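You operate a simulated robot arm through the tools that you are given. There is no shell and no other tool. Be economical: measure what you need, move in short steps, check, and stop when the job is done.

You run a simulated robot arm. Do the job below in one go: nothing can be reset, and whatever is moved stays where it is left.

TASK
Set a gold stud in the green bow.
Fine: one push on the red knob; put the bow in the purple tray; leave the slide out, the dial set.

Only the result counts: the job must be done as asked and must still hold three seconds after the hand-in. Knocking over, shifting, dropping, spilling or breaking anything else fails it.

THE ROBOT
A 6-joint arm with a two-finger parallel gripper, fixed in place. Base frame: the origin is at the foot of the arm, x ahead of it, y to its left, z up; the work surface is at about z = 0. Readings come in mm, rad, newtons and seconds.
With the tool pointing down near the work surface it reaches from about 140 to 580 mm from the base axis. Its first joint turns from -1.152 to 1.152 rad. Payload 2.1 kg.
Tool frame: the origin (TCP) lies between the finger pads and is the grasp point; the fingertips stand 30 mm ahead of it; z points along the fingers, y is the line along which they close. Largest opening 94 mm; finger width 28, thickness 10; the body of the gripper, 50 by 96 mm, starts 55 mm behind the TCP.
Orientation is that of the tool frame in the base frame, as a unit quaternion [x, y, z, w]. With the fingers straight down and closing along the base's y, the tool's x points along the base's -x, its y along +y and its z along -z.

THE INTERFACE
- The arm moves only by the tool nudge_tool. Its argument "steps" is a list of rows, each an object (a shift or turn left out is 0, a gripper value left out holds the last) with "linear": the shift along the base's x, y, z in mm, a list of three; "delta_rot": the turn, a rotation vector about the base's x, y, z in rad, a list of three; "fingers": the gripper command, from -1 (shut) to 1 (fully open), values between in proportion. In form: [{"linear": [tx, ty, tz], "delta_rot": [ax, ay, az], "fingers": fingers}, ...]. A call has 1 to 20 rows; each row is the pose to reach, as a shift and turn from the pose commanded when the call began. A row lasts 0.2 s, in which the tool goes at most 50 mm and 0.15 rad; a call with a longer step from one row to the next is refused whole, and so is a gripper value outside its range. A pose out of reach is approached as far as the arm can. The call stops where the force on the tool passes 70 N (or 10 N more than at its start, if that is more) or the arm is blocked; 0.2 s more then pass. Each finger travels about 72 mm/s and halts on what it meets, pressing with about 32 N; the grip force reading is that of the motor and also rises with nothing between the fingers. The clock runs only during rows and for 0.2 s after the last one: add rows that repeat a pose to give the fingers time. It gives the time, the measured TCP pose, the force on the tool (base axes), the opening and the grip force at its end, in the units of the frame above (readings bear some noise), and new pictures: "show" is both (left out), scene, wrist or none.
- Cameras (640 x 400 px; columns grow to the right, rows downward): "scene" is fixed at [37.5, -358.1, 488.6]; the picture's right is [0.91, -0.41, 0.00], its down [-0.22, -0.49, -0.85] and it looks along [0.35, 0.77, -0.53] (base axes); focal length 214 px, centre (320, 200). "wrist" rides on the gripper at [76, 14, -103] in the tool frame; the picture's right is [-0.18, 0.98, 0.00], its down [-0.75, -0.14, -0.64] and it looks along [-0.63, -0.12, 0.77] (tool axes); focal length 243 px, centre (320, 200). There is no depth. A picture from a camera that has moved, and an enlarged one, comes with that camera's place and axes in the base frame and with its lens.
- zoom(camera, box): a new picture of the part [left, top, right, bottom] of that camera's present view, enlarged. It takes no simulated time.
- hand_in(): hands the job in; it is judged then, once.

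Go step by step. Nothing tells you positions but the pictures and the camera data: compare them with the known pose of the tool, close in by small moves and look again before you grip or let go. The budget is 120 turns and 170 pictures, counting those below and the enlarged ones. Unless the task says otherwise, let go and move clear before handing in, and close with one line.

The tools are called after "Call:" as a command line: name --argument value ..., lists and objects as JSON in quotes. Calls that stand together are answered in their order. nudge_tool: Moves the arm, as the interface text tells. Its arguments: {"type":"object","properties":{"steps":{"type":"array","items":{"type":"object","properties":{"linear":{"type":"array","items":{"type":"number"}},"delta_rot":{"type":"array","items":{"type":"number"}},"fingers":{"type":"number"}}}},"show":{"type":"string","enum":["both","scene","wrist","none"]}},"required":["steps"]} The other tools are called the same way: zoom (camera, box) takes an enlarged picture of a part of a camera's view; hand_in () hands the job in.

At the start:

```text
t: 0.0
eef_pos: [262.4, 9.4, 437.9]
tool_rot: [0.0, 1.0, 0.001, 0.0]
contact_force: [-0.2, 0.3, -0.6]
gripper_width: 93.9
grip_force: 0.0
```

scene: 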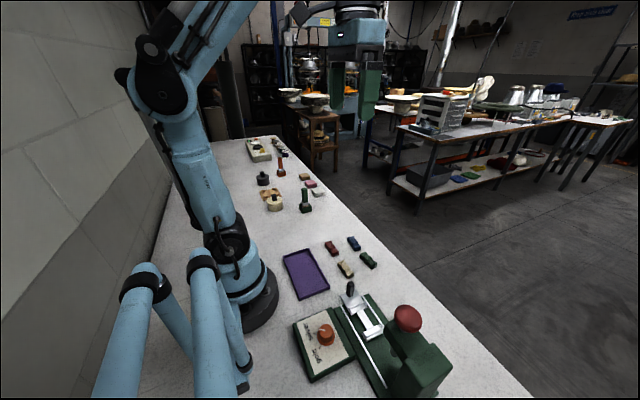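
wrist: 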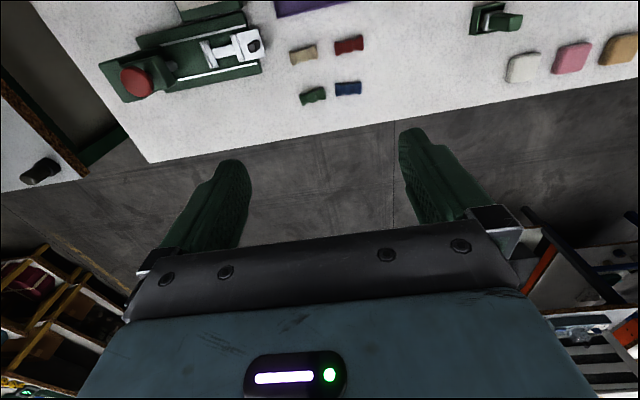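

I see a press with a red knob, a slide with a dark handle, a dial box, a purple tray and four coloured bows. I'll zoom in for detail.

Call:
zoom --camera "scene" --box '[270, 220, 470, 400]'

Call:
zoom --camera "scene" --box '[230, 120, 350, 220]'

Call:
zoom --camera "wrist" --box '[80, 0, 400, 160]'

```text
2.22 times, centred on (370, 310) of scene
camera zoom: at [37.5, -358.1, 488.6], right [0.91, -0.41, 0.0], down [-0.22, -0.49, -0.85], along [0.35, 0.77, -0.53], focal length 477 px, centre (209, -44)
```

zoom: 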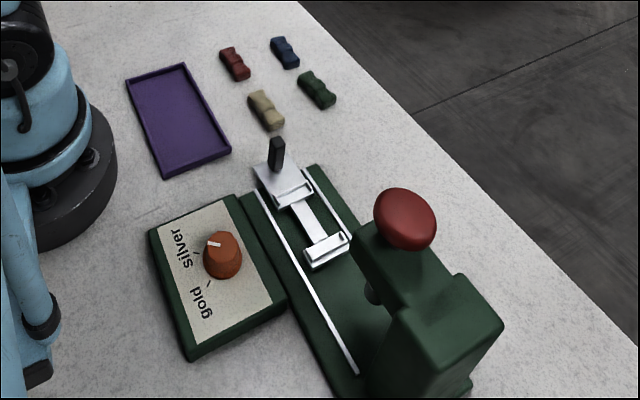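

```text
4.00 times, centred on (290, 170) of scene
camera zoom: at [37.5, -358.1, 488.6], right [0.91, -0.41, 0.0], down [-0.22, -0.49, -0.85], along [0.35, 0.77, -0.53], focal length 858 px, centre (440, 320)
```

zoom: 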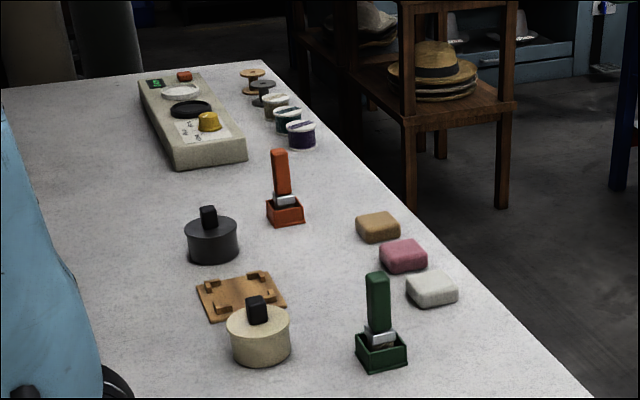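

```text
2.00 times, centred on (240, 80) of wrist
camera zoom: at [185.1, 25.1, 539.5], right [0.18, 0.98, 0.0], down [0.75, -0.14, 0.64], along [0.63, -0.12, -0.77], focal length 485 px, centre (480, 440)
```

zoom: 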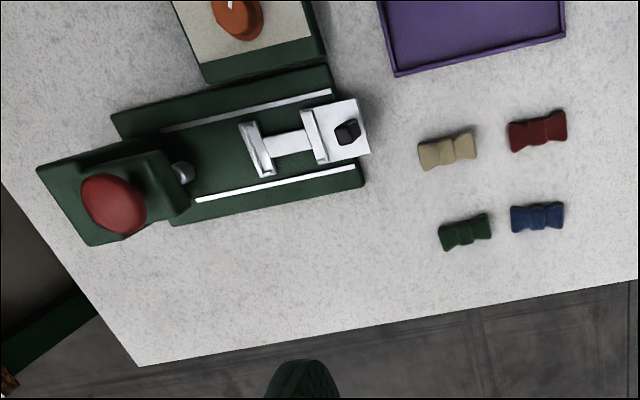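

The press knob top is at about (229,-251,165). I'll move the wrist camera nearer the press for a closer look.

Call:
nudge_tool --steps '[{"linear": [-15, -35, -45]}, {"linear": [-30, -70, -80]}, {"linear": [-45, -100, -110]}, {"linear": [-60, -130, -140]}, {"linear": [-70, -140, -160]}, {"linear": [-70, -140, -160]}]'

```text
refused: row 1 steps farther than a row can; nothing moved
```

Call:
nudge_tool --steps '[{"linear": [-12, -25, -30]}, {"linear": [-24, -50, -60]}, {"linear": [-36, -75, -90]}, {"linear": [-48, -100, -120]}, {"linear": [-60, -125, -145]}, {"linear": [-70, -140, -165]}, {"linear": [-70, -140, -165]}]'

```text
t: 1.6
eef_pos: [192.9, -131.1, 271.5]
tool_rot: [0.0, 1.0, 0.0, 0.001]
contact_force: [0.1, 0.3, -0.5]
gripper_width: 94.1
grip_force: 0.0
camera wrist: at [114.9, -114.6, 373.8], right [0.18, 0.98, 0.0], down [0.75, -0.14, 0.64], along [0.63, -0.12, -0.77], focal length 243 px, centre (320, 200)
```

scene: 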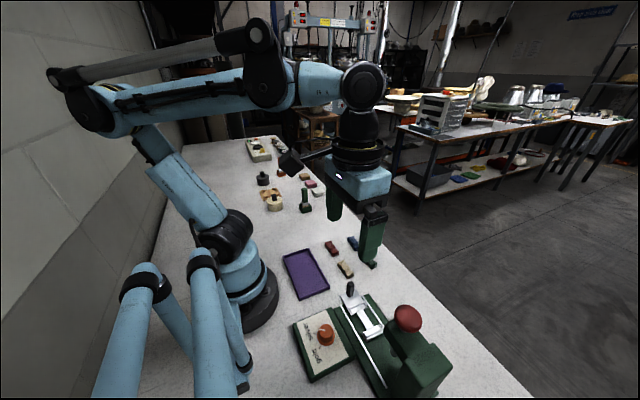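
wrist: 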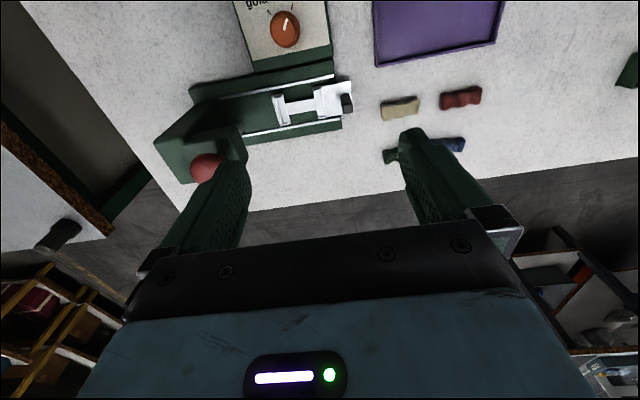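

Call:
zoom --camera "wrist" --box '[140, 0, 380, 150]'

Call:
zoom --camera "scene" --box '[285, 270, 445, 400]'

```text
2.67 times, centred on (260, 75) of wrist
camera zoom: at [114.9, -114.6, 373.8], right [0.18, 0.98, 0.0], down [0.75, -0.14, 0.64], along [0.63, -0.12, -0.77], focal length 647 px, centre (480, 533)
```

zoom: 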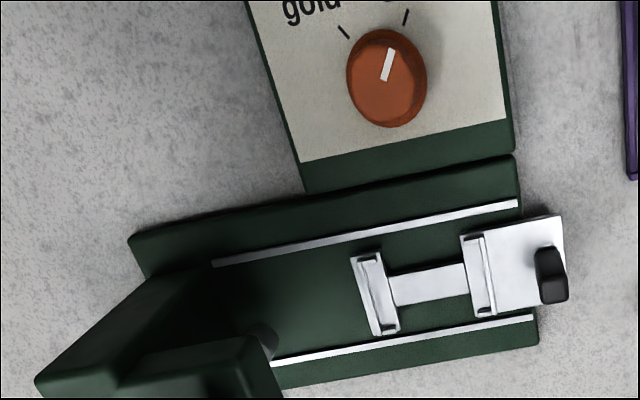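

```text
3.08 times, centred on (365, 335) of scene
camera zoom: at [37.5, -358.1, 488.6], right [0.91, -0.41, 0.0], down [-0.22, -0.49, -0.85], along [0.35, 0.77, -0.53], focal length 660 px, centre (182, -215)
```

zoom: 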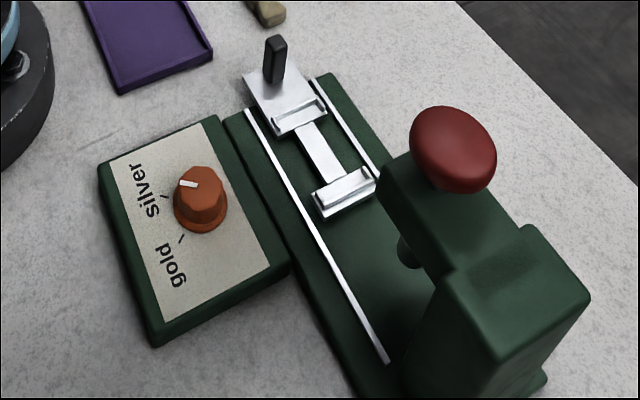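

The dial points at silver, and gold is about +1.2 rad (counter-clockwise from above) away. I'll hover over the dial with the tool turned -0.6.

Call:
nudge_tool --steps '[{"linear": [-11, -6, -22], "delta_rot": [0, 0, -0.12], "fingers": 0.3}, {"linear": [-22, -12, -44], "delta_rot": [0, 0, -0.24], "fingers": 0.3}, {"linear": [-33, -17, -66], "delta_rot": [0, 0, -0.36], "fingers": 0.3}, {"linear": [-45, -23, -88], "delta_rot": [0, 0, -0.48], "fingers": 0.3}, {"linear": [-56, -28, -110], "delta_rot": [0, 0, -0.6], "fingers": 0.3}, {"linear": [-56, -28, -110], "delta_rot": [0, 0, -0.6], "fingers": 0.3}]'

```text
t: 3.0
eef_pos: [137.1, -156.7, 163.0]
tool_rot: [0.297, 0.955, 0.0, 0.001]
contact_force: [0.0, 0.0, -0.1]
gripper_width: 61.2
grip_force: 0.0
camera wrist: at [80.9, -101.6, 263.6], right [0.71, 0.71, 0.0], down [0.54, -0.54, 0.64], along [0.45, -0.45, -0.77], focal length 243 px, centre (320, 200)
```

scene: 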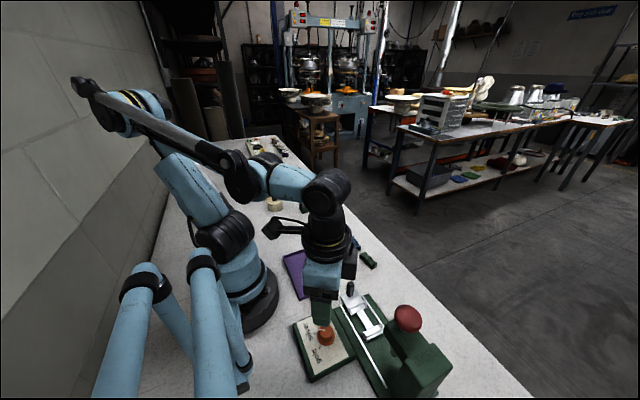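
wrist: 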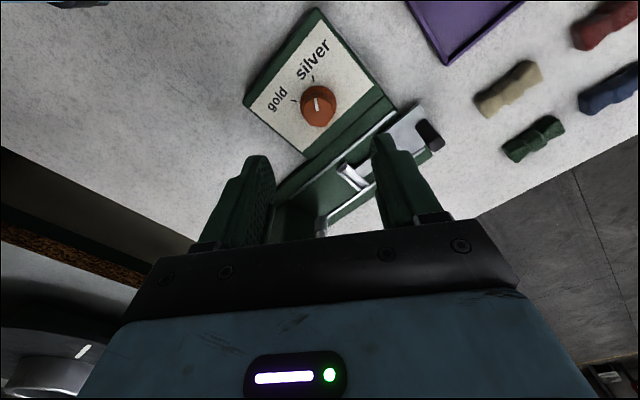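

The dial knob is nearly in line. I'll go lower and look again.

Call:
nudge_tool --steps '[{"linear": [0, -1, -30]}, {"linear": [0, -1, -65]}, {"linear": [0, -1, -65]}]'

Call:
zoom --camera "scene" --box '[275, 270, 435, 370]'

```text
t: 3.8
eef_pos: [137.8, -162.0, 99.5]
tool_rot: [0.295, 0.955, 0.0, 0.001]
contact_force: [0.5, 0.3, 1.7]
gripper_width: 61.0
grip_force: 0.1
camera wrist: at [82.1, -105.1, 200.8], right [0.71, 0.71, 0.0], down [0.54, -0.54, 0.64], along [0.46, -0.45, -0.77], focal length 243 px, centre (320, 200)
```

scene: 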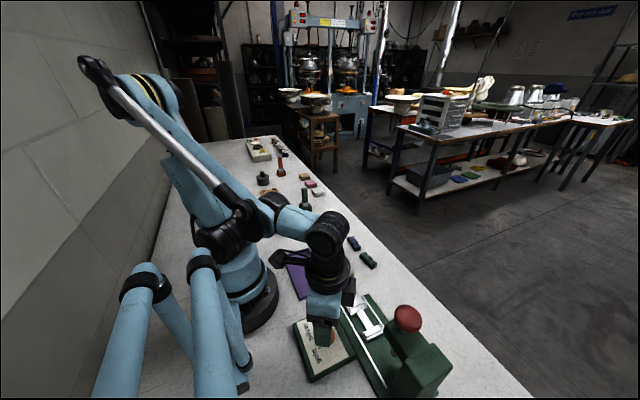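
wrist: 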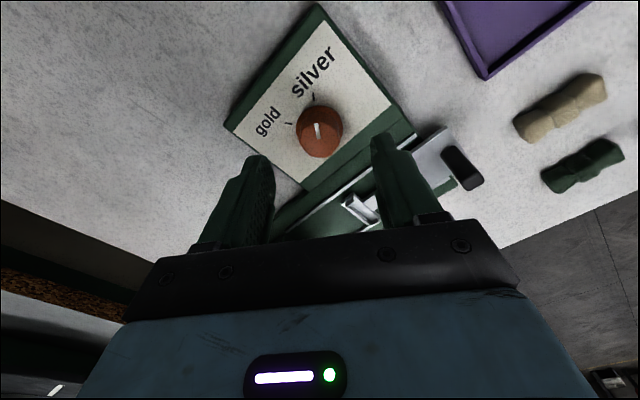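

```text
4.00 times, centred on (355, 320) of scene
camera zoom: at [37.5, -358.1, 488.6], right [0.91, -0.41, 0.0], down [-0.22, -0.49, -0.85], along [0.35, 0.77, -0.53], focal length 858 px, centre (180, -280)
```

zoom: 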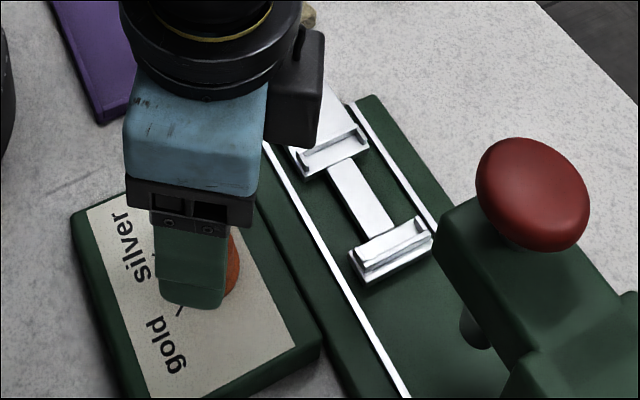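

Call:
nudge_tool --steps '[{"linear": [-3, 3, -12]}, {"linear": [-3, 3, -25]}, {"linear": [-3, 3, -25]}]'

Call:
zoom --camera "wrist" --box '[200, 60, 440, 260]'

```text
t: 4.6
eef_pos: [133.8, -156.8, 73.4]
tool_rot: [0.296, 0.955, -0.001, 0.001]
contact_force: [0.1, -0.2, -0.3]
gripper_width: 60.9
grip_force: 0.0
camera wrist: at [78.1, -100.9, 175.1], right [0.71, 0.71, 0.0], down [0.54, -0.54, 0.64], along [0.46, -0.45, -0.77], focal length 243 px, centre (320, 200)
```

scene: 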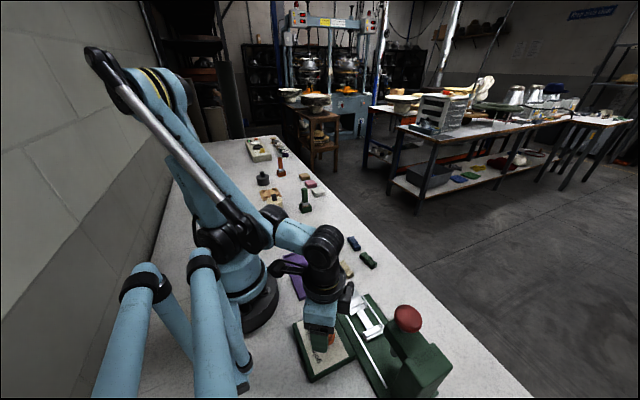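
wrist: 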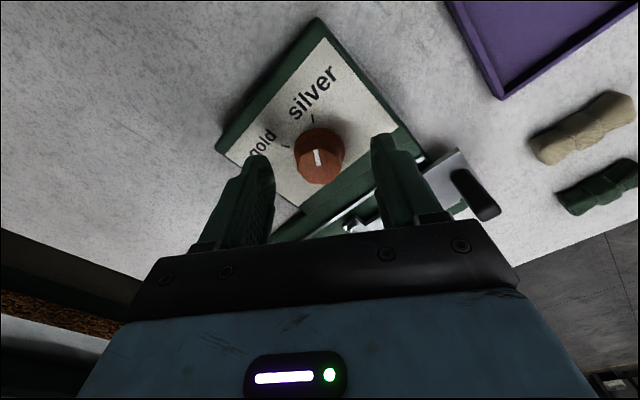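

```text
2.00 times, centred on (320, 160) of wrist
camera zoom: at [78.1, -100.9, 175.1], right [0.71, 0.71, 0.0], down [0.54, -0.54, 0.64], along [0.46, -0.45, -0.77], focal length 485 px, centre (320, 280)
```

zoom: 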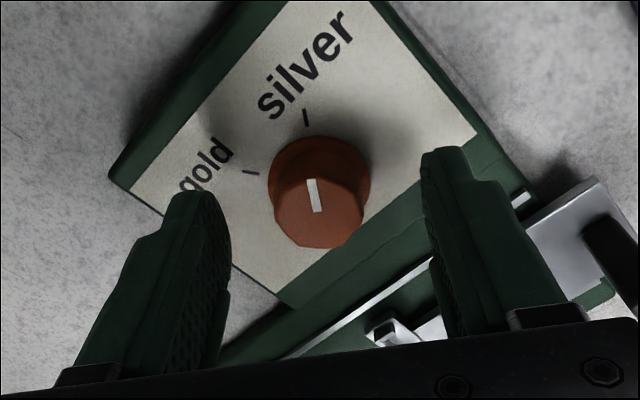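

The knob's centre is about (136,-157) with its top near z=45. I'll descend so the tips are at about z=31, then close.

Call:
nudge_tool --steps '[{"linear": [1.5, -1, -6]}, {"linear": [1.5, -1, -12]}, {"linear": [1.5, -1, -12], "fingers": -0.3}, {"linear": [1.5, -1, -12], "fingers": -0.6}, {"linear": [1.5, -1, -12], "fingers": -0.6}]' --show "wrist"

```text
t: 5.8
eef_pos: [134.1, -158.2, 61.3]
tool_rot: [0.296, 0.955, -0.002, 0.001]
contact_force: [-10.1, -17.8, -14.3]
gripper_width: 28.8
grip_force: 45.1
camera wrist: at [78.2, -101.9, 162.6], right [0.71, 0.71, 0.0], down [0.54, -0.54, 0.64], along [0.45, -0.46, -0.77], focal length 243 px, centre (320, 200)
```

wrist: 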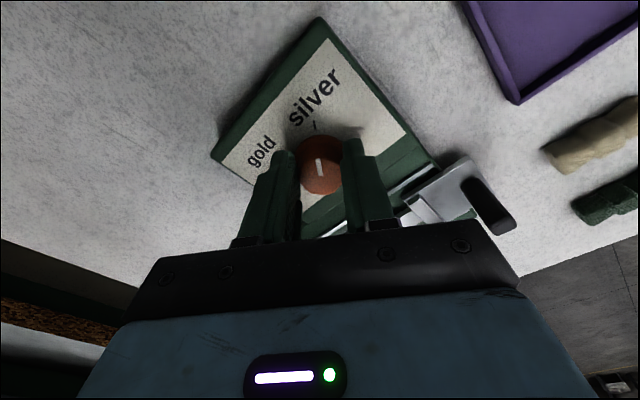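

Call:
nudge_tool --steps '[{"linear": [-1, -1.5, 0]}, {"linear": [-1, -1.5, 0], "delta_rot": [0, 0, 0.12]}, {"linear": [-1, -1.5, 0], "delta_rot": [0, 0, 0.24]}, {"linear": [-1, -1.5, 0], "delta_rot": [0, 0, 0.36]}, {"linear": [-1, -1.5, 0], "delta_rot": [0, 0, 0.48]}, {"linear": [-1, -1.5, 0], "delta_rot": [0, 0, 0.6]}]' --show "wrist"

Call:
zoom --camera "wrist" --box '[200, 60, 440, 260]'

```text
t: 7.2
eef_pos: [132.2, -161.5, 60.7]
tool_rot: [-0.002, 1.0, -0.005, -0.002]
contact_force: [-8.9, -40.9, -33.5]
gripper_width: 28.6
grip_force: 44.7
camera wrist: at [56.0, -144.6, 163.3], right [0.18, 0.98, -0.01], down [0.76, -0.13, 0.64], along [0.63, -0.13, -0.77], focal length 243 px, centre (320, 200)
```

wrist: 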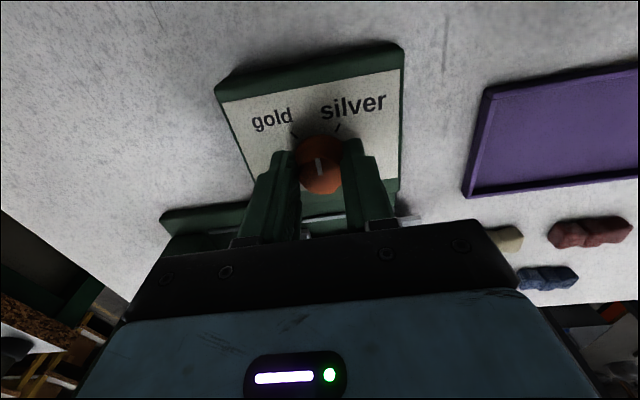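

```text
2.00 times, centred on (320, 160) of wrist
camera zoom: at [56.0, -144.6, 163.3], right [0.18, 0.98, -0.01], down [0.76, -0.13, 0.64], along [0.63, -0.13, -0.77], focal length 485 px, centre (320, 280)
```

zoom: 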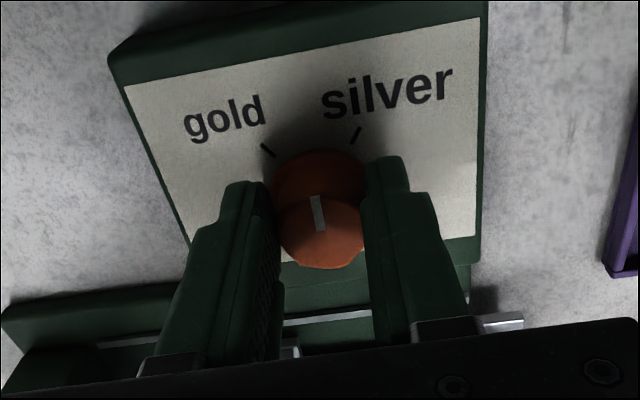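

Call:
nudge_tool --steps '[{"linear": [1, 2.5, 1.5]}, {"linear": [1, 2.5, 1.5]}]' --show "none"

```text
t: 7.8
eef_pos: [133.4, -161.2, 63.5]
tool_rot: [0.0, 1.0, -0.011, -0.003]
contact_force: [-11.7, -57.2, -25.2]
gripper_width: 28.2
grip_force: 45.5
```

Call:
nudge_tool --steps '[{"linear": [-1, -4, 0]}, {"linear": [-1, -4, 0]}]' --show "none"

```text
t: 8.4
eef_pos: [133.5, -162.1, 62.6]
tool_rot: [-0.001, 1.0, -0.003, 0.0]
contact_force: [-1.3, -22.1, 38.4]
gripper_width: 28.6
grip_force: 44.9
```

Call:
nudge_tool --steps '[{"linear": [0, -1.5, 0.5]}, {"linear": [0, -1.5, 0.5], "delta_rot": [0, 0, 0.12]}, {"linear": [0, -1.5, 0.5], "delta_rot": [0, 0, 0.24]}, {"linear": [0, -1.5, 0.5], "delta_rot": [0, 0, 0.36]}, {"linear": [0, -1.5, 0.5], "delta_rot": [0, 0, 0.48]}, {"linear": [0, -1.5, 0.5], "delta_rot": [0, 0, 0.6]}]' --show "wrist"

Call:
zoom --camera "wrist" --box '[200, 60, 440, 260]'

```text
t: 9.8
eef_pos: [134.1, -163.8, 62.1]
tool_rot: [-0.296, 0.955, -0.004, 0.001]
contact_force: [5.1, -35.6, 16.3]
gripper_width: 28.6
grip_force: 45.1
camera wrist: at [62.2, -192.9, 164.5], right [-0.4, 0.91, -0.01], down [0.7, 0.32, 0.64], along [0.59, 0.25, -0.77], focal length 243 px, centre (320, 200)
```

wrist: 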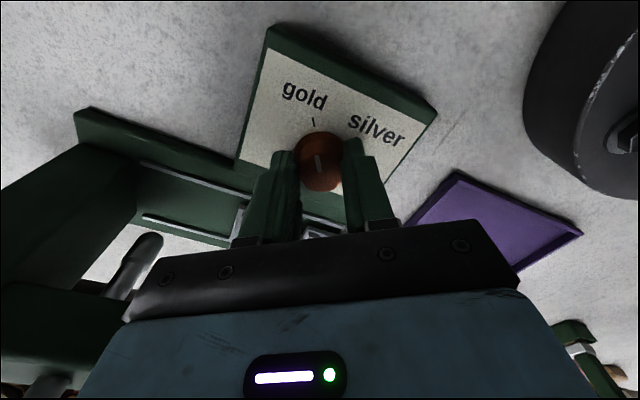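

```text
2.00 times, centred on (320, 160) of wrist
camera zoom: at [62.2, -192.9, 164.5], right [-0.4, 0.91, -0.01], down [0.7, 0.32, 0.64], along [0.59, 0.25, -0.77], focal length 485 px, centre (320, 280)
```

zoom: 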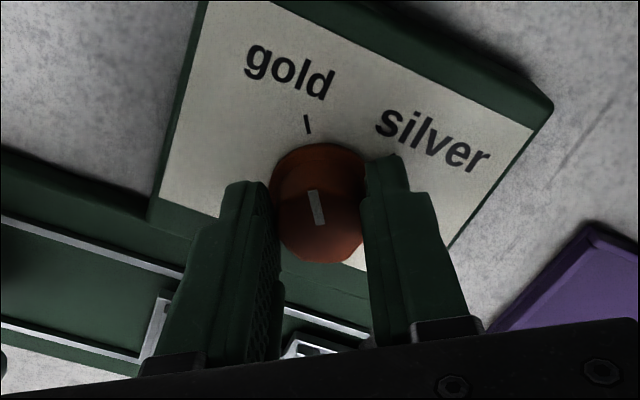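

The pointer lines up with gold. I'll release, lift and check.

Call:
nudge_tool --steps '[{"fingers": 0.2}, {"fingers": 0.3}, {"linear": [0, 0, 20]}, {"linear": [0, 0, 50]}, {"linear": [0, 0, 90]}, {"linear": [0, 0, 90]}]'

Call:
zoom --camera "wrist" --box '[200, 0, 440, 200]'

```text
t: 11.2
eef_pos: [131.5, -160.1, 154.8]
tool_rot: [-0.296, 0.955, 0.0, 0.001]
contact_force: [-0.5, 0.2, -0.4]
gripper_width: 61.0
grip_force: 0.1
camera wrist: at [60.2, -190.9, 255.8], right [-0.4, 0.92, 0.0], down [0.7, 0.31, 0.64], along [0.59, 0.26, -0.77], focal length 243 px, centre (320, 200)
```

scene: 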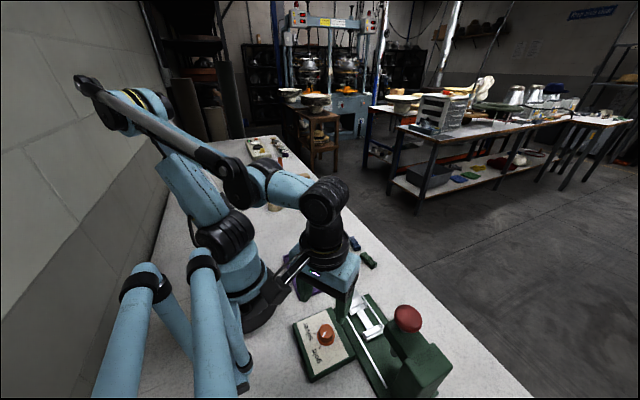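
wrist: 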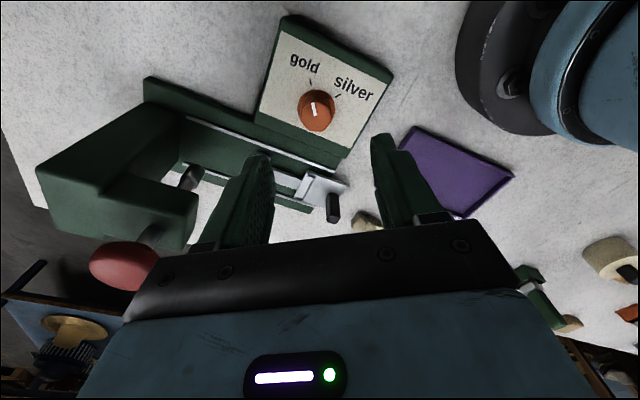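

```text
2.00 times, centred on (320, 100) of wrist
camera zoom: at [60.2, -190.9, 255.8], right [-0.4, 0.92, 0.0], down [0.7, 0.31, 0.64], along [0.59, 0.26, -0.77], focal length 485 px, centre (320, 400)
```

zoom: 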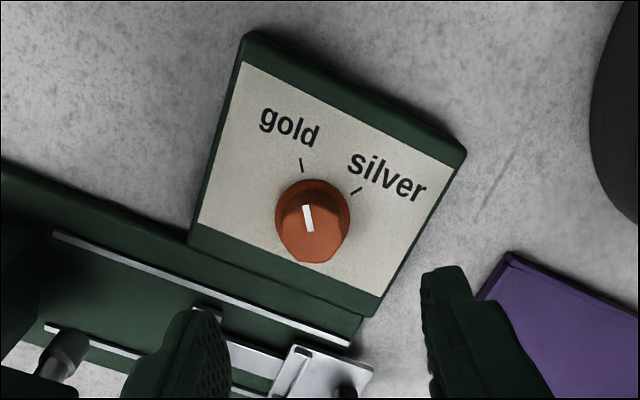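

The dial is on gold. Next I'll rise and go over the green bow, with the tool yawed -1.57 so the fingers close along x.

Call:
nudge_tool --steps '[{"linear": [0, 0, 30], "delta_rot": [0, 0, -0.14], "fingers": 0.1}, {"linear": [10, 10, 60], "delta_rot": [0, 0, -0.28]}, {"linear": [30, 20, 80], "delta_rot": [0, 0, -0.42]}, {"linear": [50, 30, 80], "delta_rot": [0, 0, -0.56]}, {"linear": [70, 40, 80], "delta_rot": [0, 0, -0.7]}, {"linear": [90, 50, 80], "delta_rot": [0, 0, -0.84]}, {"linear": [110, 65, 80], "delta_rot": [0, 0, -0.98]}, {"linear": [130, 80, 80], "delta_rot": [0, 0, -1.12]}, {"linear": [150, 95, 80], "delta_rot": [0, 0, -1.26]}, {"linear": [170, 110, 75], "delta_rot": [0, 0, -1.4]}, {"linear": [190, 125, 60], "delta_rot": [0, 0, -1.54]}, {"linear": [205, 138, 40], "delta_rot": [0, 0, -1.68]}, {"linear": [205, 138, 20], "delta_rot": [0, 0, -1.82]}, {"linear": [205, 138, 0], "delta_rot": [0, 0, -1.96]}, {"linear": [205, 138, 0], "delta_rot": [0, 0, -2.1]}, {"linear": [205, 138, 0], "delta_rot": [0, 0, -2.17]}, {"linear": [205, 138, 0], "delta_rot": [0, 0, -2.17]}]'

```text
t: 14.8
eef_pos: [339.2, -23.8, 152.2]
tool_rot: [0.707, 0.707, 0.0, 0.001]
contact_force: [0.6, -0.4, -0.2]
gripper_width: 51.9
grip_force: 0.1
camera wrist: at [351.9, 54.0, 254.0], right [0.98, -0.18, 0.0], down [-0.14, -0.75, 0.64], along [-0.12, -0.63, -0.77], focal length 243 px, centre (320, 200)
```

scene: 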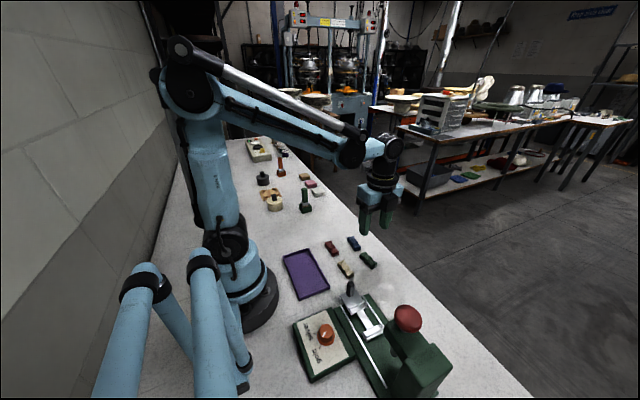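
wrist: 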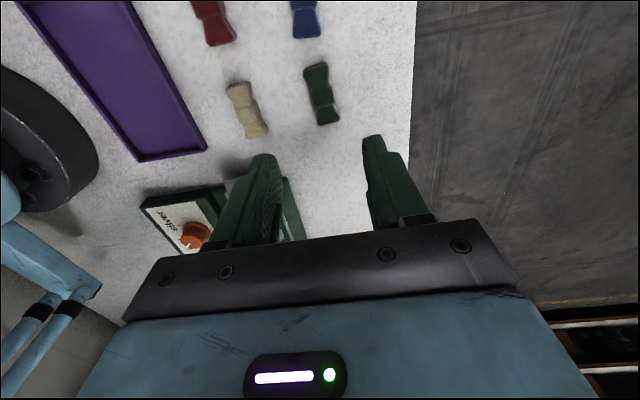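

Call:
zoom --camera "wrist" --box '[220, 40, 420, 165]'

```text
3.20 times, centred on (320, 102) of wrist
camera zoom: at [351.9, 54.0, 254.0], right [0.98, -0.18, 0.0], down [-0.14, -0.75, 0.64], along [-0.12, -0.63, -0.77], focal length 776 px, centre (320, 512)
```

zoom: 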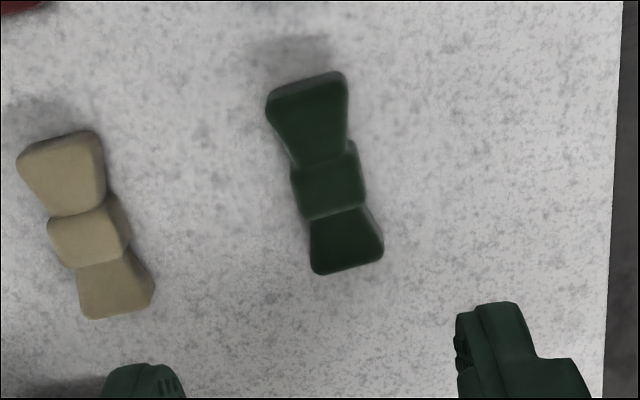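

The green bow is centred near (340,-19) and turned about +4°. I'll descend partway.

Call:
nudge_tool --steps '[{"linear": [2, 3, -40], "delta_rot": [0, 0, 0.07]}, {"linear": [2, 3, -75], "delta_rot": [0, 0, 0.07]}, {"linear": [2, 3, -75], "delta_rot": [0, 0, 0.07]}]' --show "wrist"

Call:
zoom --camera "wrist" --box '[200, 40, 440, 240]'

```text
t: 15.6
eef_pos: [341.3, -20.1, 77.1]
tool_rot: [0.681, 0.732, 0.0, 0.001]
contact_force: [-0.7, -0.1, 1.0]
gripper_width: 51.7
grip_force: 0.0
camera wrist: at [349.0, 58.0, 178.6], right [0.99, -0.11, 0.0], down [-0.09, -0.76, 0.64], along [-0.07, -0.64, -0.77], focal length 243 px, centre (320, 200)
```

wrist: 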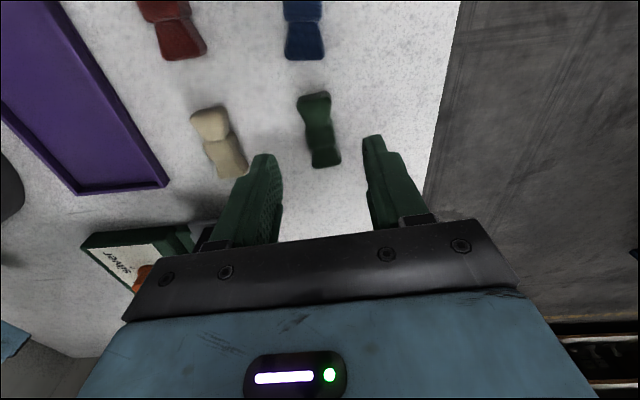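

```text
2.00 times, centred on (320, 140) of wrist
camera zoom: at [349.0, 58.0, 178.6], right [0.99, -0.11, 0.0], down [-0.09, -0.76, 0.64], along [-0.07, -0.64, -0.77], focal length 485 px, centre (320, 320)
```

zoom: 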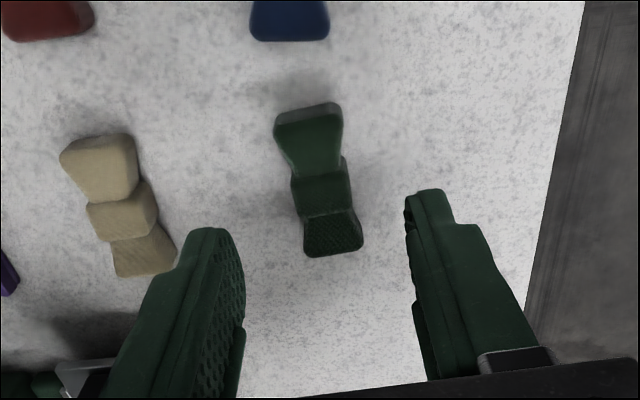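

Call:
nudge_tool --steps '[{"linear": [0.5, 1.5, -20]}, {"linear": [0.5, 1.5, -41]}, {"linear": [0.5, 1.5, -41]}]' --show "wrist"

Call:
zoom --camera "scene" --box '[310, 210, 430, 300]'

```text
t: 16.4
eef_pos: [341.1, -19.5, 35.9]
tool_rot: [0.682, 0.731, -0.001, 0.001]
contact_force: [0.1, -0.6, 0.4]
gripper_width: 51.8
grip_force: 0.0
camera wrist: at [349.4, 58.1, 137.7], right [0.99, -0.11, 0.0], down [-0.09, -0.76, 0.64], along [-0.07, -0.64, -0.77], focal length 243 px, centre (320, 200)
```

wrist: 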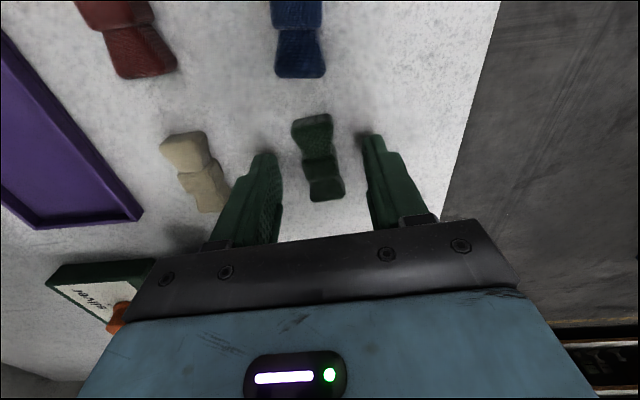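

```text
4.44 times, centred on (370, 255) of scene
camera zoom: at [37.5, -358.1, 488.6], right [0.91, -0.41, 0.0], down [-0.22, -0.49, -0.85], along [0.35, 0.77, -0.53], focal length 953 px, centre (98, -44)
```

zoom: 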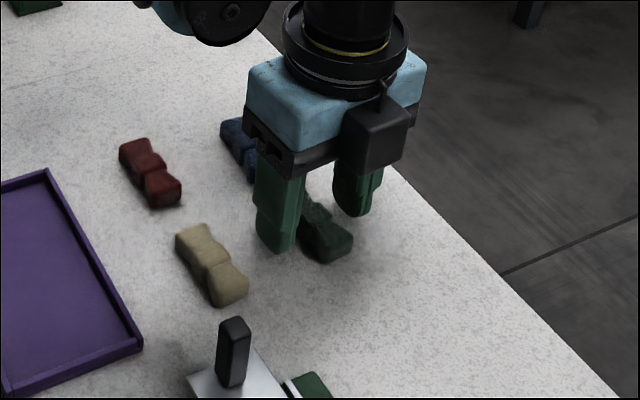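

Aligned, so I'll close on the bow.

Call:
nudge_tool --steps '[{"linear": [0, 0, -2], "fingers": -0.3}, {"linear": [0, 0, -2], "fingers": -0.7}, {"linear": [0, 0, -2], "fingers": -0.7}, {"linear": [0, 0, -2], "fingers": -0.7}]' --show "none"

```text
t: 17.4
eef_pos: [341.8, -20.4, 34.0]
tool_rot: [0.682, 0.732, 0.0, 0.001]
contact_force: [0.4, -0.5, 3.9]
gripper_width: 25.6
grip_force: 32.4
```

Gripped at 25.6 mm wide. I'll lift and carry it over the slide nest near (226,-161).

Call:
nudge_tool --steps '[{"linear": [0, 0, 40]}, {"linear": [0, 0, 80]}, {"linear": [-15, -18, 115], "delta_rot": [0, 0, -0.07]}, {"linear": [-45, -50, 115], "delta_rot": [0, 0, -0.07]}, {"linear": [-75, -85, 115], "delta_rot": [0, 0, -0.07]}, {"linear": [-100, -115, 115], "delta_rot": [0, 0, -0.07]}, {"linear": [-115.5, -141, 115], "delta_rot": [0, 0, -0.07]}, {"linear": [-115.5, -141, 115], "delta_rot": [0, 0, -0.07]}]'

Call:
zoom --camera "wrist" --box '[220, 40, 420, 200]'

Call:
zoom --camera "scene" --box '[310, 250, 450, 370]'

```text
t: 19.2
eef_pos: [224.2, -159.8, 148.6]
tool_rot: [0.706, 0.708, -0.001, 0.001]
contact_force: [0.0, 0.0, -0.5]
gripper_width: 25.5
grip_force: 32.1
camera wrist: at [238.3, -81.5, 250.5], right [0.98, -0.18, 0.0], down [-0.14, -0.75, 0.64], along [-0.12, -0.63, -0.77], focal length 243 px, centre (320, 200)
```

scene: 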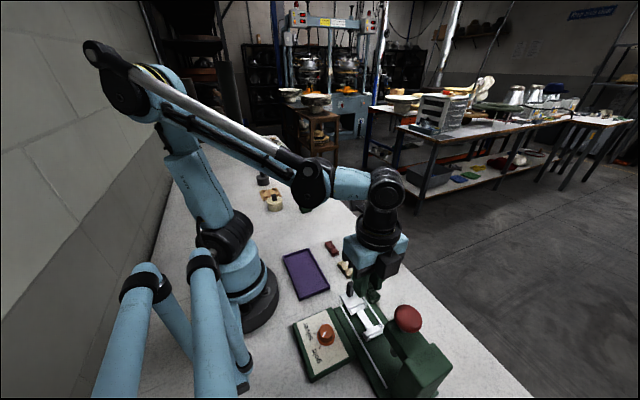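
wrist: 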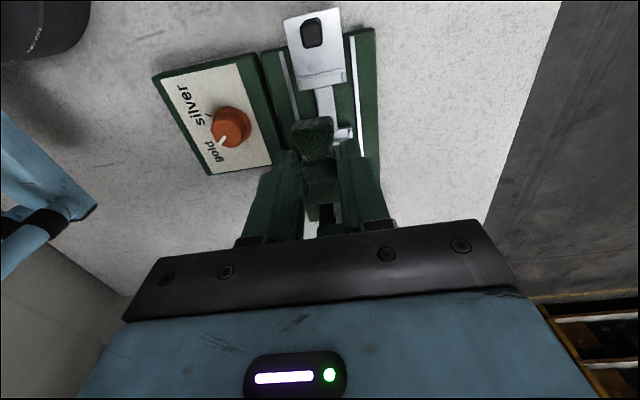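

```text
2.50 times, centred on (320, 120) of wrist
camera zoom: at [238.3, -81.5, 250.5], right [0.98, -0.18, 0.0], down [-0.14, -0.75, 0.64], along [-0.12, -0.63, -0.77], focal length 606 px, centre (320, 400)
```

zoom: 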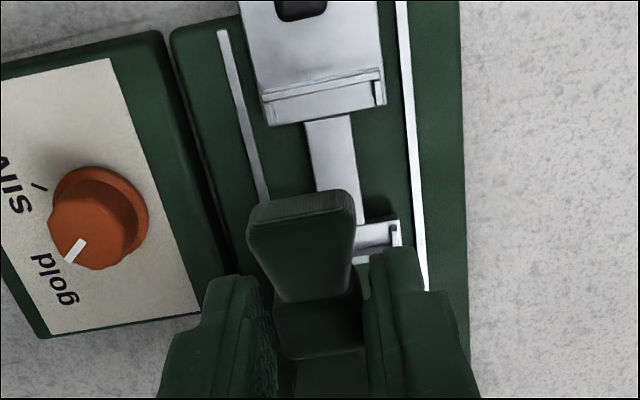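

```text
3.33 times, centred on (380, 310) of scene
camera zoom: at [37.5, -358.1, 488.6], right [0.91, -0.41, 0.0], down [-0.22, -0.49, -0.85], along [0.35, 0.77, -0.53], focal length 715 px, centre (120, -167)
```

zoom: 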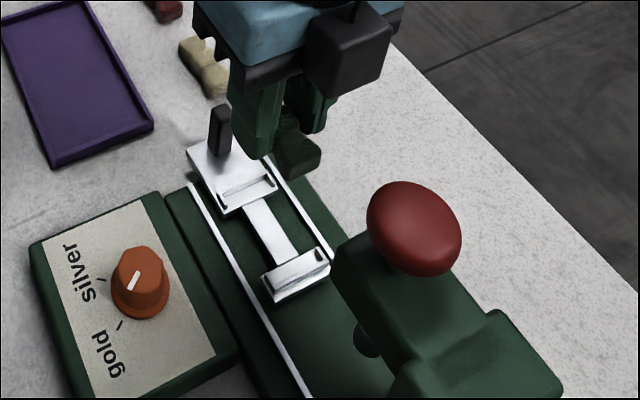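

I need an unobstructed view of the nest, so I'll shift sideways in +x.

Call:
nudge_tool --steps '[{"linear": [35, 0, 0]}, {"linear": [70, 0, 0]}, {"linear": [70, 0, 0]}]' --show "wrist"

Call:
zoom --camera "wrist" --box '[140, 0, 300, 200]'

```text
t: 20.0
eef_pos: [296.6, -157.8, 152.4]
tool_rot: [0.707, 0.707, -0.001, 0.0]
contact_force: [0.1, -0.3, -0.5]
gripper_width: 25.6
grip_force: 32.3
camera wrist: at [310.4, -80.1, 254.4], right [0.98, -0.18, 0.0], down [-0.14, -0.75, 0.64], along [-0.12, -0.63, -0.77], focal length 243 px, centre (320, 200)
```

wrist: 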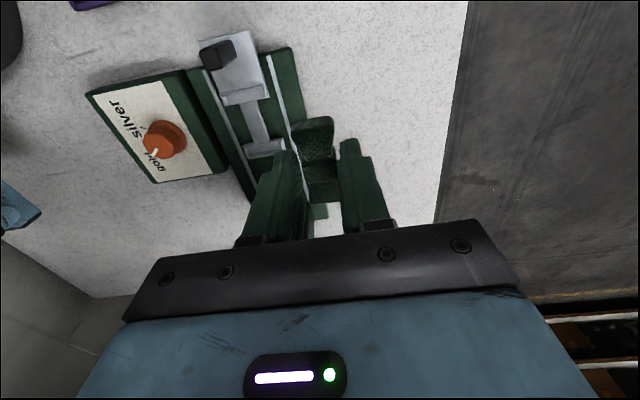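

```text
2.00 times, centred on (220, 100) of wrist
camera zoom: at [310.4, -80.1, 254.4], right [0.98, -0.18, 0.0], down [-0.14, -0.75, 0.64], along [-0.12, -0.63, -0.77], focal length 485 px, centre (520, 400)
```

zoom: 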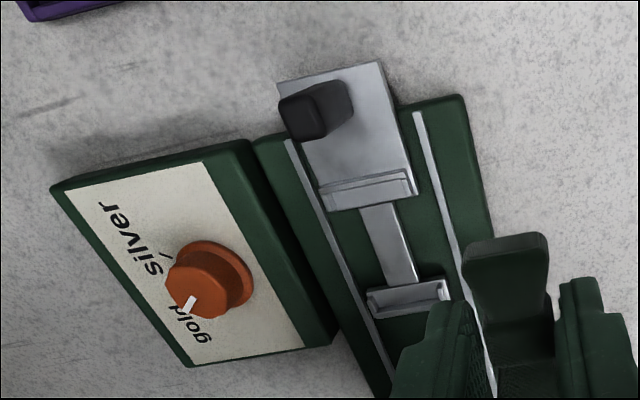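

Call:
zoom --camera "wrist" --box '[240, 90, 400, 230]'

```text
2.86 times, centred on (320, 160) of wrist
camera zoom: at [310.4, -80.1, 254.4], right [0.98, -0.18, 0.0], down [-0.14, -0.75, 0.64], along [-0.12, -0.63, -0.77], focal length 693 px, centre (320, 314)
```

zoom: 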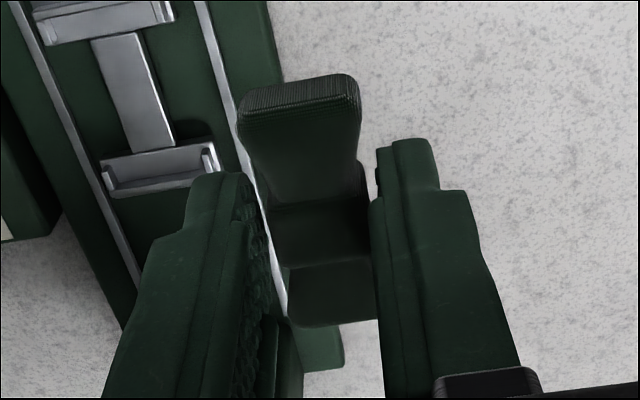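

All views agree the nest centre is near (231,-168), with the cup tops at about z=20. I'll move the bow above it and go low.

Call:
nudge_tool --steps '[{"linear": [-32, -2, 0]}, {"linear": [-64.9, -4.9, 0]}, {"linear": [-64.9, -4.9, -30]}, {"linear": [-64.9, -4.9, -60]}, {"linear": [-64.9, -4.9, -80]}, {"linear": [-64.9, -4.9, -80]}]'

Call:
zoom --camera "wrist" --box '[240, 60, 400, 220]'

Call:
zoom --camera "scene" --box '[325, 270, 415, 350]'

```text
t: 21.4
eef_pos: [229.2, -164.0, 70.7]
tool_rot: [0.707, 0.707, 0.0, 0.001]
contact_force: [0.6, -1.8, -0.8]
gripper_width: 25.4
grip_force: 32.0
camera wrist: at [243.7, -87.2, 172.2], right [0.98, -0.18, 0.0], down [-0.14, -0.75, 0.64], along [-0.12, -0.63, -0.77], focal length 243 px, centre (320, 200)
```

scene: 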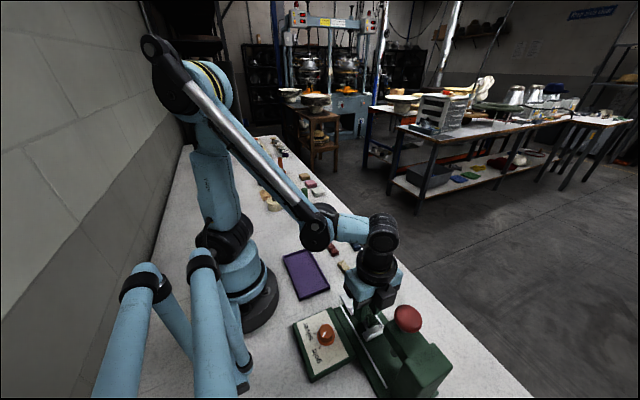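
wrist: 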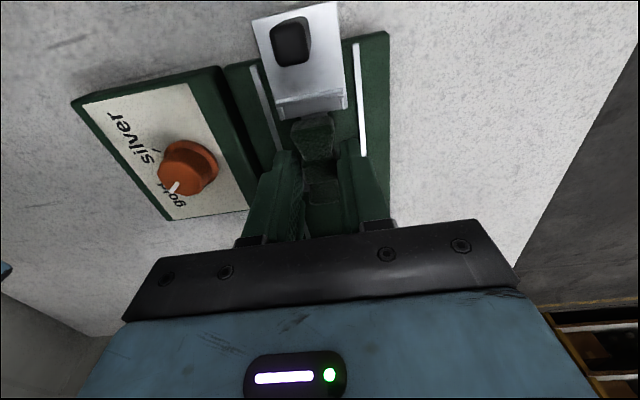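

```text
2.50 times, centred on (320, 140) of wrist
camera zoom: at [243.7, -87.2, 172.2], right [0.98, -0.18, 0.0], down [-0.14, -0.75, 0.64], along [-0.12, -0.63, -0.77], focal length 606 px, centre (320, 350)
```

zoom: 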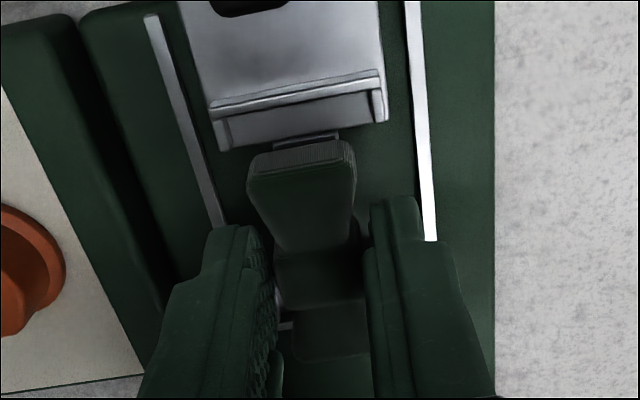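

```text
5.00 times, centred on (370, 310) of scene
camera zoom: at [37.5, -358.1, 488.6], right [0.91, -0.41, 0.0], down [-0.22, -0.49, -0.85], along [0.35, 0.77, -0.53], focal length 1072 px, centre (70, -350)
```

zoom: 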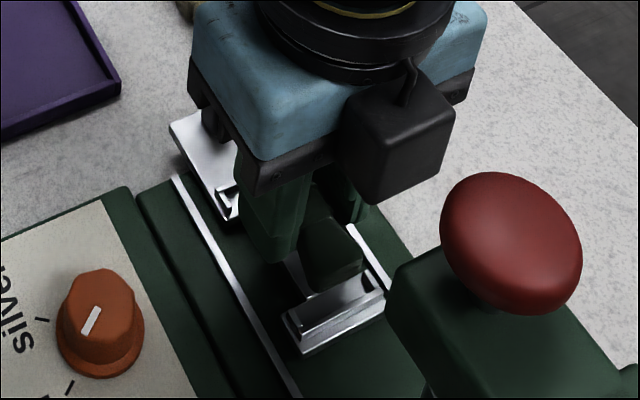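

The bow spans y from -142 to -194 and the cups from about -136 to -196. I'll shift +1.5 mm in y and lower it.

Call:
nudge_tool --steps '[{"linear": [0.5, 1.5, -5]}, {"linear": [0.5, 1.5, -10]}, {"linear": [0.5, 1.5, -14]}, {"linear": [0.5, 1.5, -14]}]' --show "wrist"

Call:
zoom --camera "wrist" --box '[240, 60, 400, 220]'

Call:
zoom --camera "scene" --box '[335, 280, 405, 345]'

```text
t: 22.4
eef_pos: [230.1, -163.0, 55.5]
tool_rot: [0.706, 0.708, -0.001, 0.0]
contact_force: [1.2, -0.1, 0.6]
gripper_width: 25.6
grip_force: 31.9
camera wrist: at [243.6, -85.3, 158.2], right [0.98, -0.18, 0.0], down [-0.14, -0.75, 0.64], along [-0.12, -0.63, -0.77], focal length 243 px, centre (320, 200)
```

wrist: 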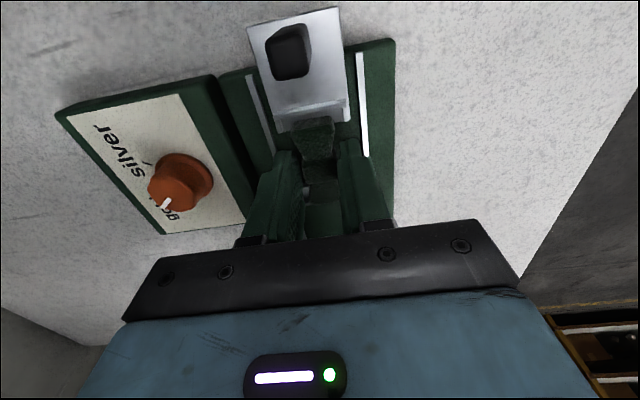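

```text
2.50 times, centred on (320, 140) of wrist
camera zoom: at [243.6, -85.3, 158.2], right [0.98, -0.18, 0.0], down [-0.14, -0.75, 0.64], along [-0.12, -0.63, -0.77], focal length 606 px, centre (320, 350)
```

zoom: 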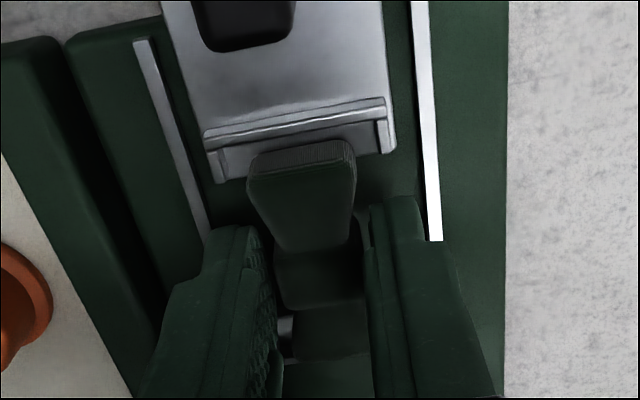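

```text
6.15 times, centred on (370, 312) of scene
camera zoom: at [37.5, -358.1, 488.6], right [0.91, -0.41, 0.0], down [-0.22, -0.49, -0.85], along [0.35, 0.77, -0.53], focal length 1320 px, centre (12, -492)
```

zoom: 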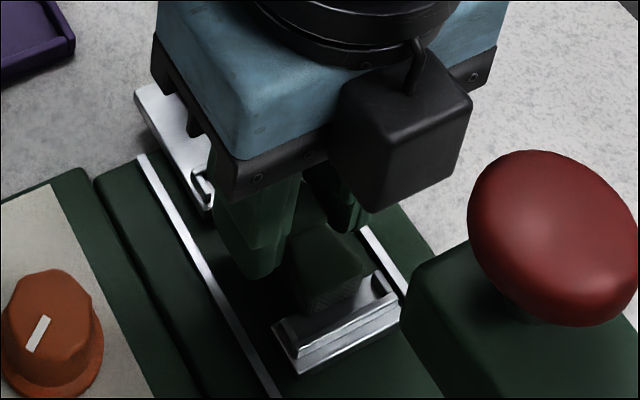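

Call:
nudge_tool --steps '[{"linear": [0, 0, -3]}, {"linear": [0, 0, -6]}, {"linear": [0, 0, -6]}]' --show "none"

```text
t: 23.2
eef_pos: [230.6, -163.8, 50.2]
tool_rot: [0.707, 0.708, 0.0, 0.001]
contact_force: [-4.9, 0.2, 42.7]
gripper_width: 25.4
grip_force: 31.8
```

Contact. I'll check whether the bow is on the floor of the nest or on a rim.

Call:
nudge_tool --steps '[{"linear": [0, 0, 2]}]' --show "none"

Call:
zoom --camera "wrist" --box '[240, 60, 400, 220]'

Call:
zoom --camera "scene" --box '[335, 280, 405, 345]'

```text
t: 23.6
eef_pos: [230.5, -162.4, 52.5]
tool_rot: [0.707, 0.708, 0.0, 0.001]
contact_force: [-0.3, -0.3, -0.1]
gripper_width: 25.7
grip_force: 31.5
```

```text
2.50 times, centred on (320, 140) of wrist
camera zoom: at [244.2, -85.8, 154.3], right [0.98, -0.18, 0.0], down [-0.14, -0.75, 0.64], along [-0.12, -0.63, -0.77], focal length 606 px, centre (320, 350)
```

zoom: 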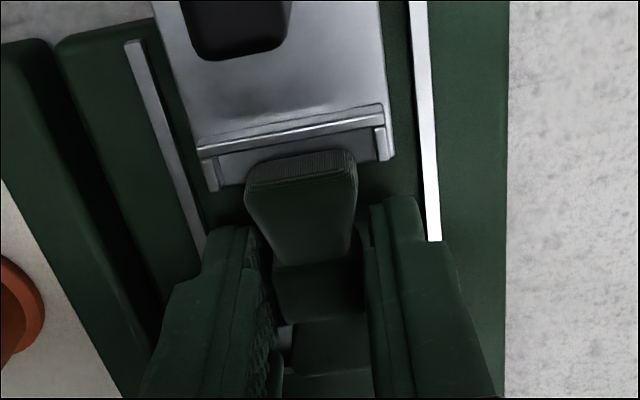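

```text
6.15 times, centred on (370, 312) of scene
camera zoom: at [37.5, -358.1, 488.6], right [0.91, -0.41, 0.0], down [-0.22, -0.49, -0.85], along [0.35, 0.77, -0.53], focal length 1320 px, centre (12, -492)
```

zoom: 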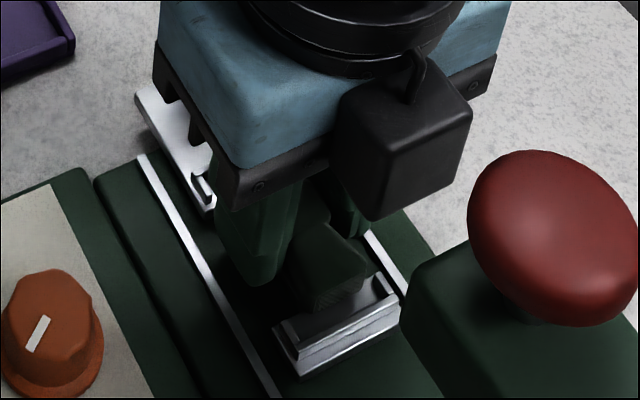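

Call:
zoom --camera "scene" --box '[360, 305, 384, 325]'

Call:
zoom --camera "wrist" --box '[285, 90, 345, 140]'

```text
16.00 times, centred on (372, 315) of scene
camera zoom: at [37.5, -358.1, 488.6], right [0.91, -0.41, 0.0], down [-0.22, -0.49, -0.85], along [0.35, 0.77, -0.53], focal length 3432 px, centre (-512, -1640)
```

zoom: 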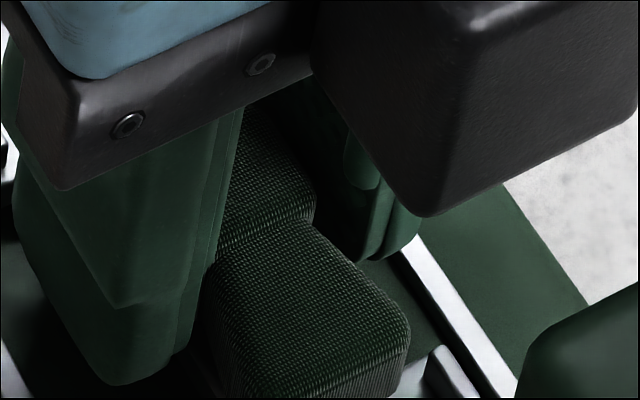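

```text
8.00 times, centred on (315, 115) of wrist
camera zoom: at [244.2, -85.8, 154.3], right [0.98, -0.18, 0.0], down [-0.14, -0.75, 0.64], along [-0.12, -0.63, -0.77], focal length 1941 px, centre (360, 880)
```

zoom: 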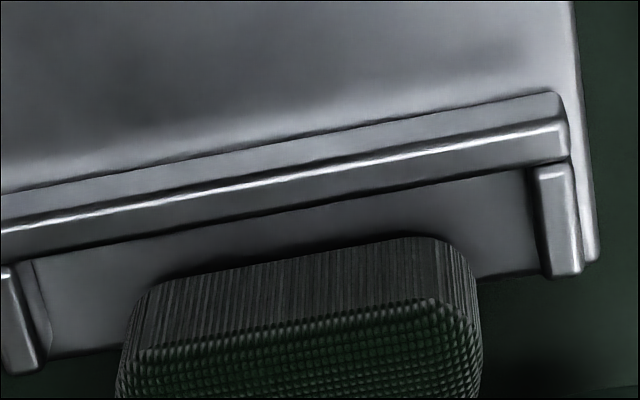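

Call:
zoom --camera "scene" --box '[360, 320, 384, 340]'

```text
16.00 times, centred on (372, 330) of scene
camera zoom: at [37.5, -358.1, 488.6], right [0.91, -0.41, 0.0], down [-0.22, -0.49, -0.85], along [0.35, 0.77, -0.53], focal length 3432 px, centre (-512, -1880)
```

zoom: 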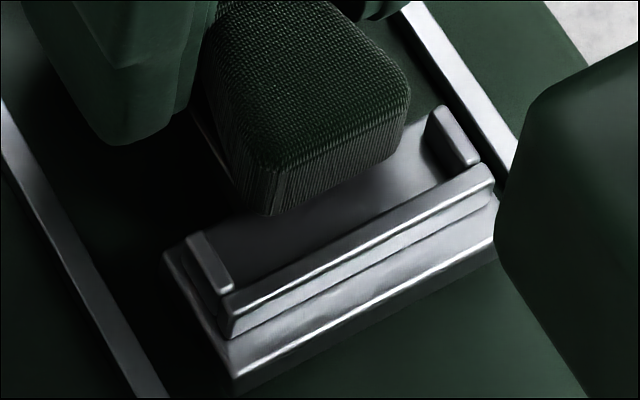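

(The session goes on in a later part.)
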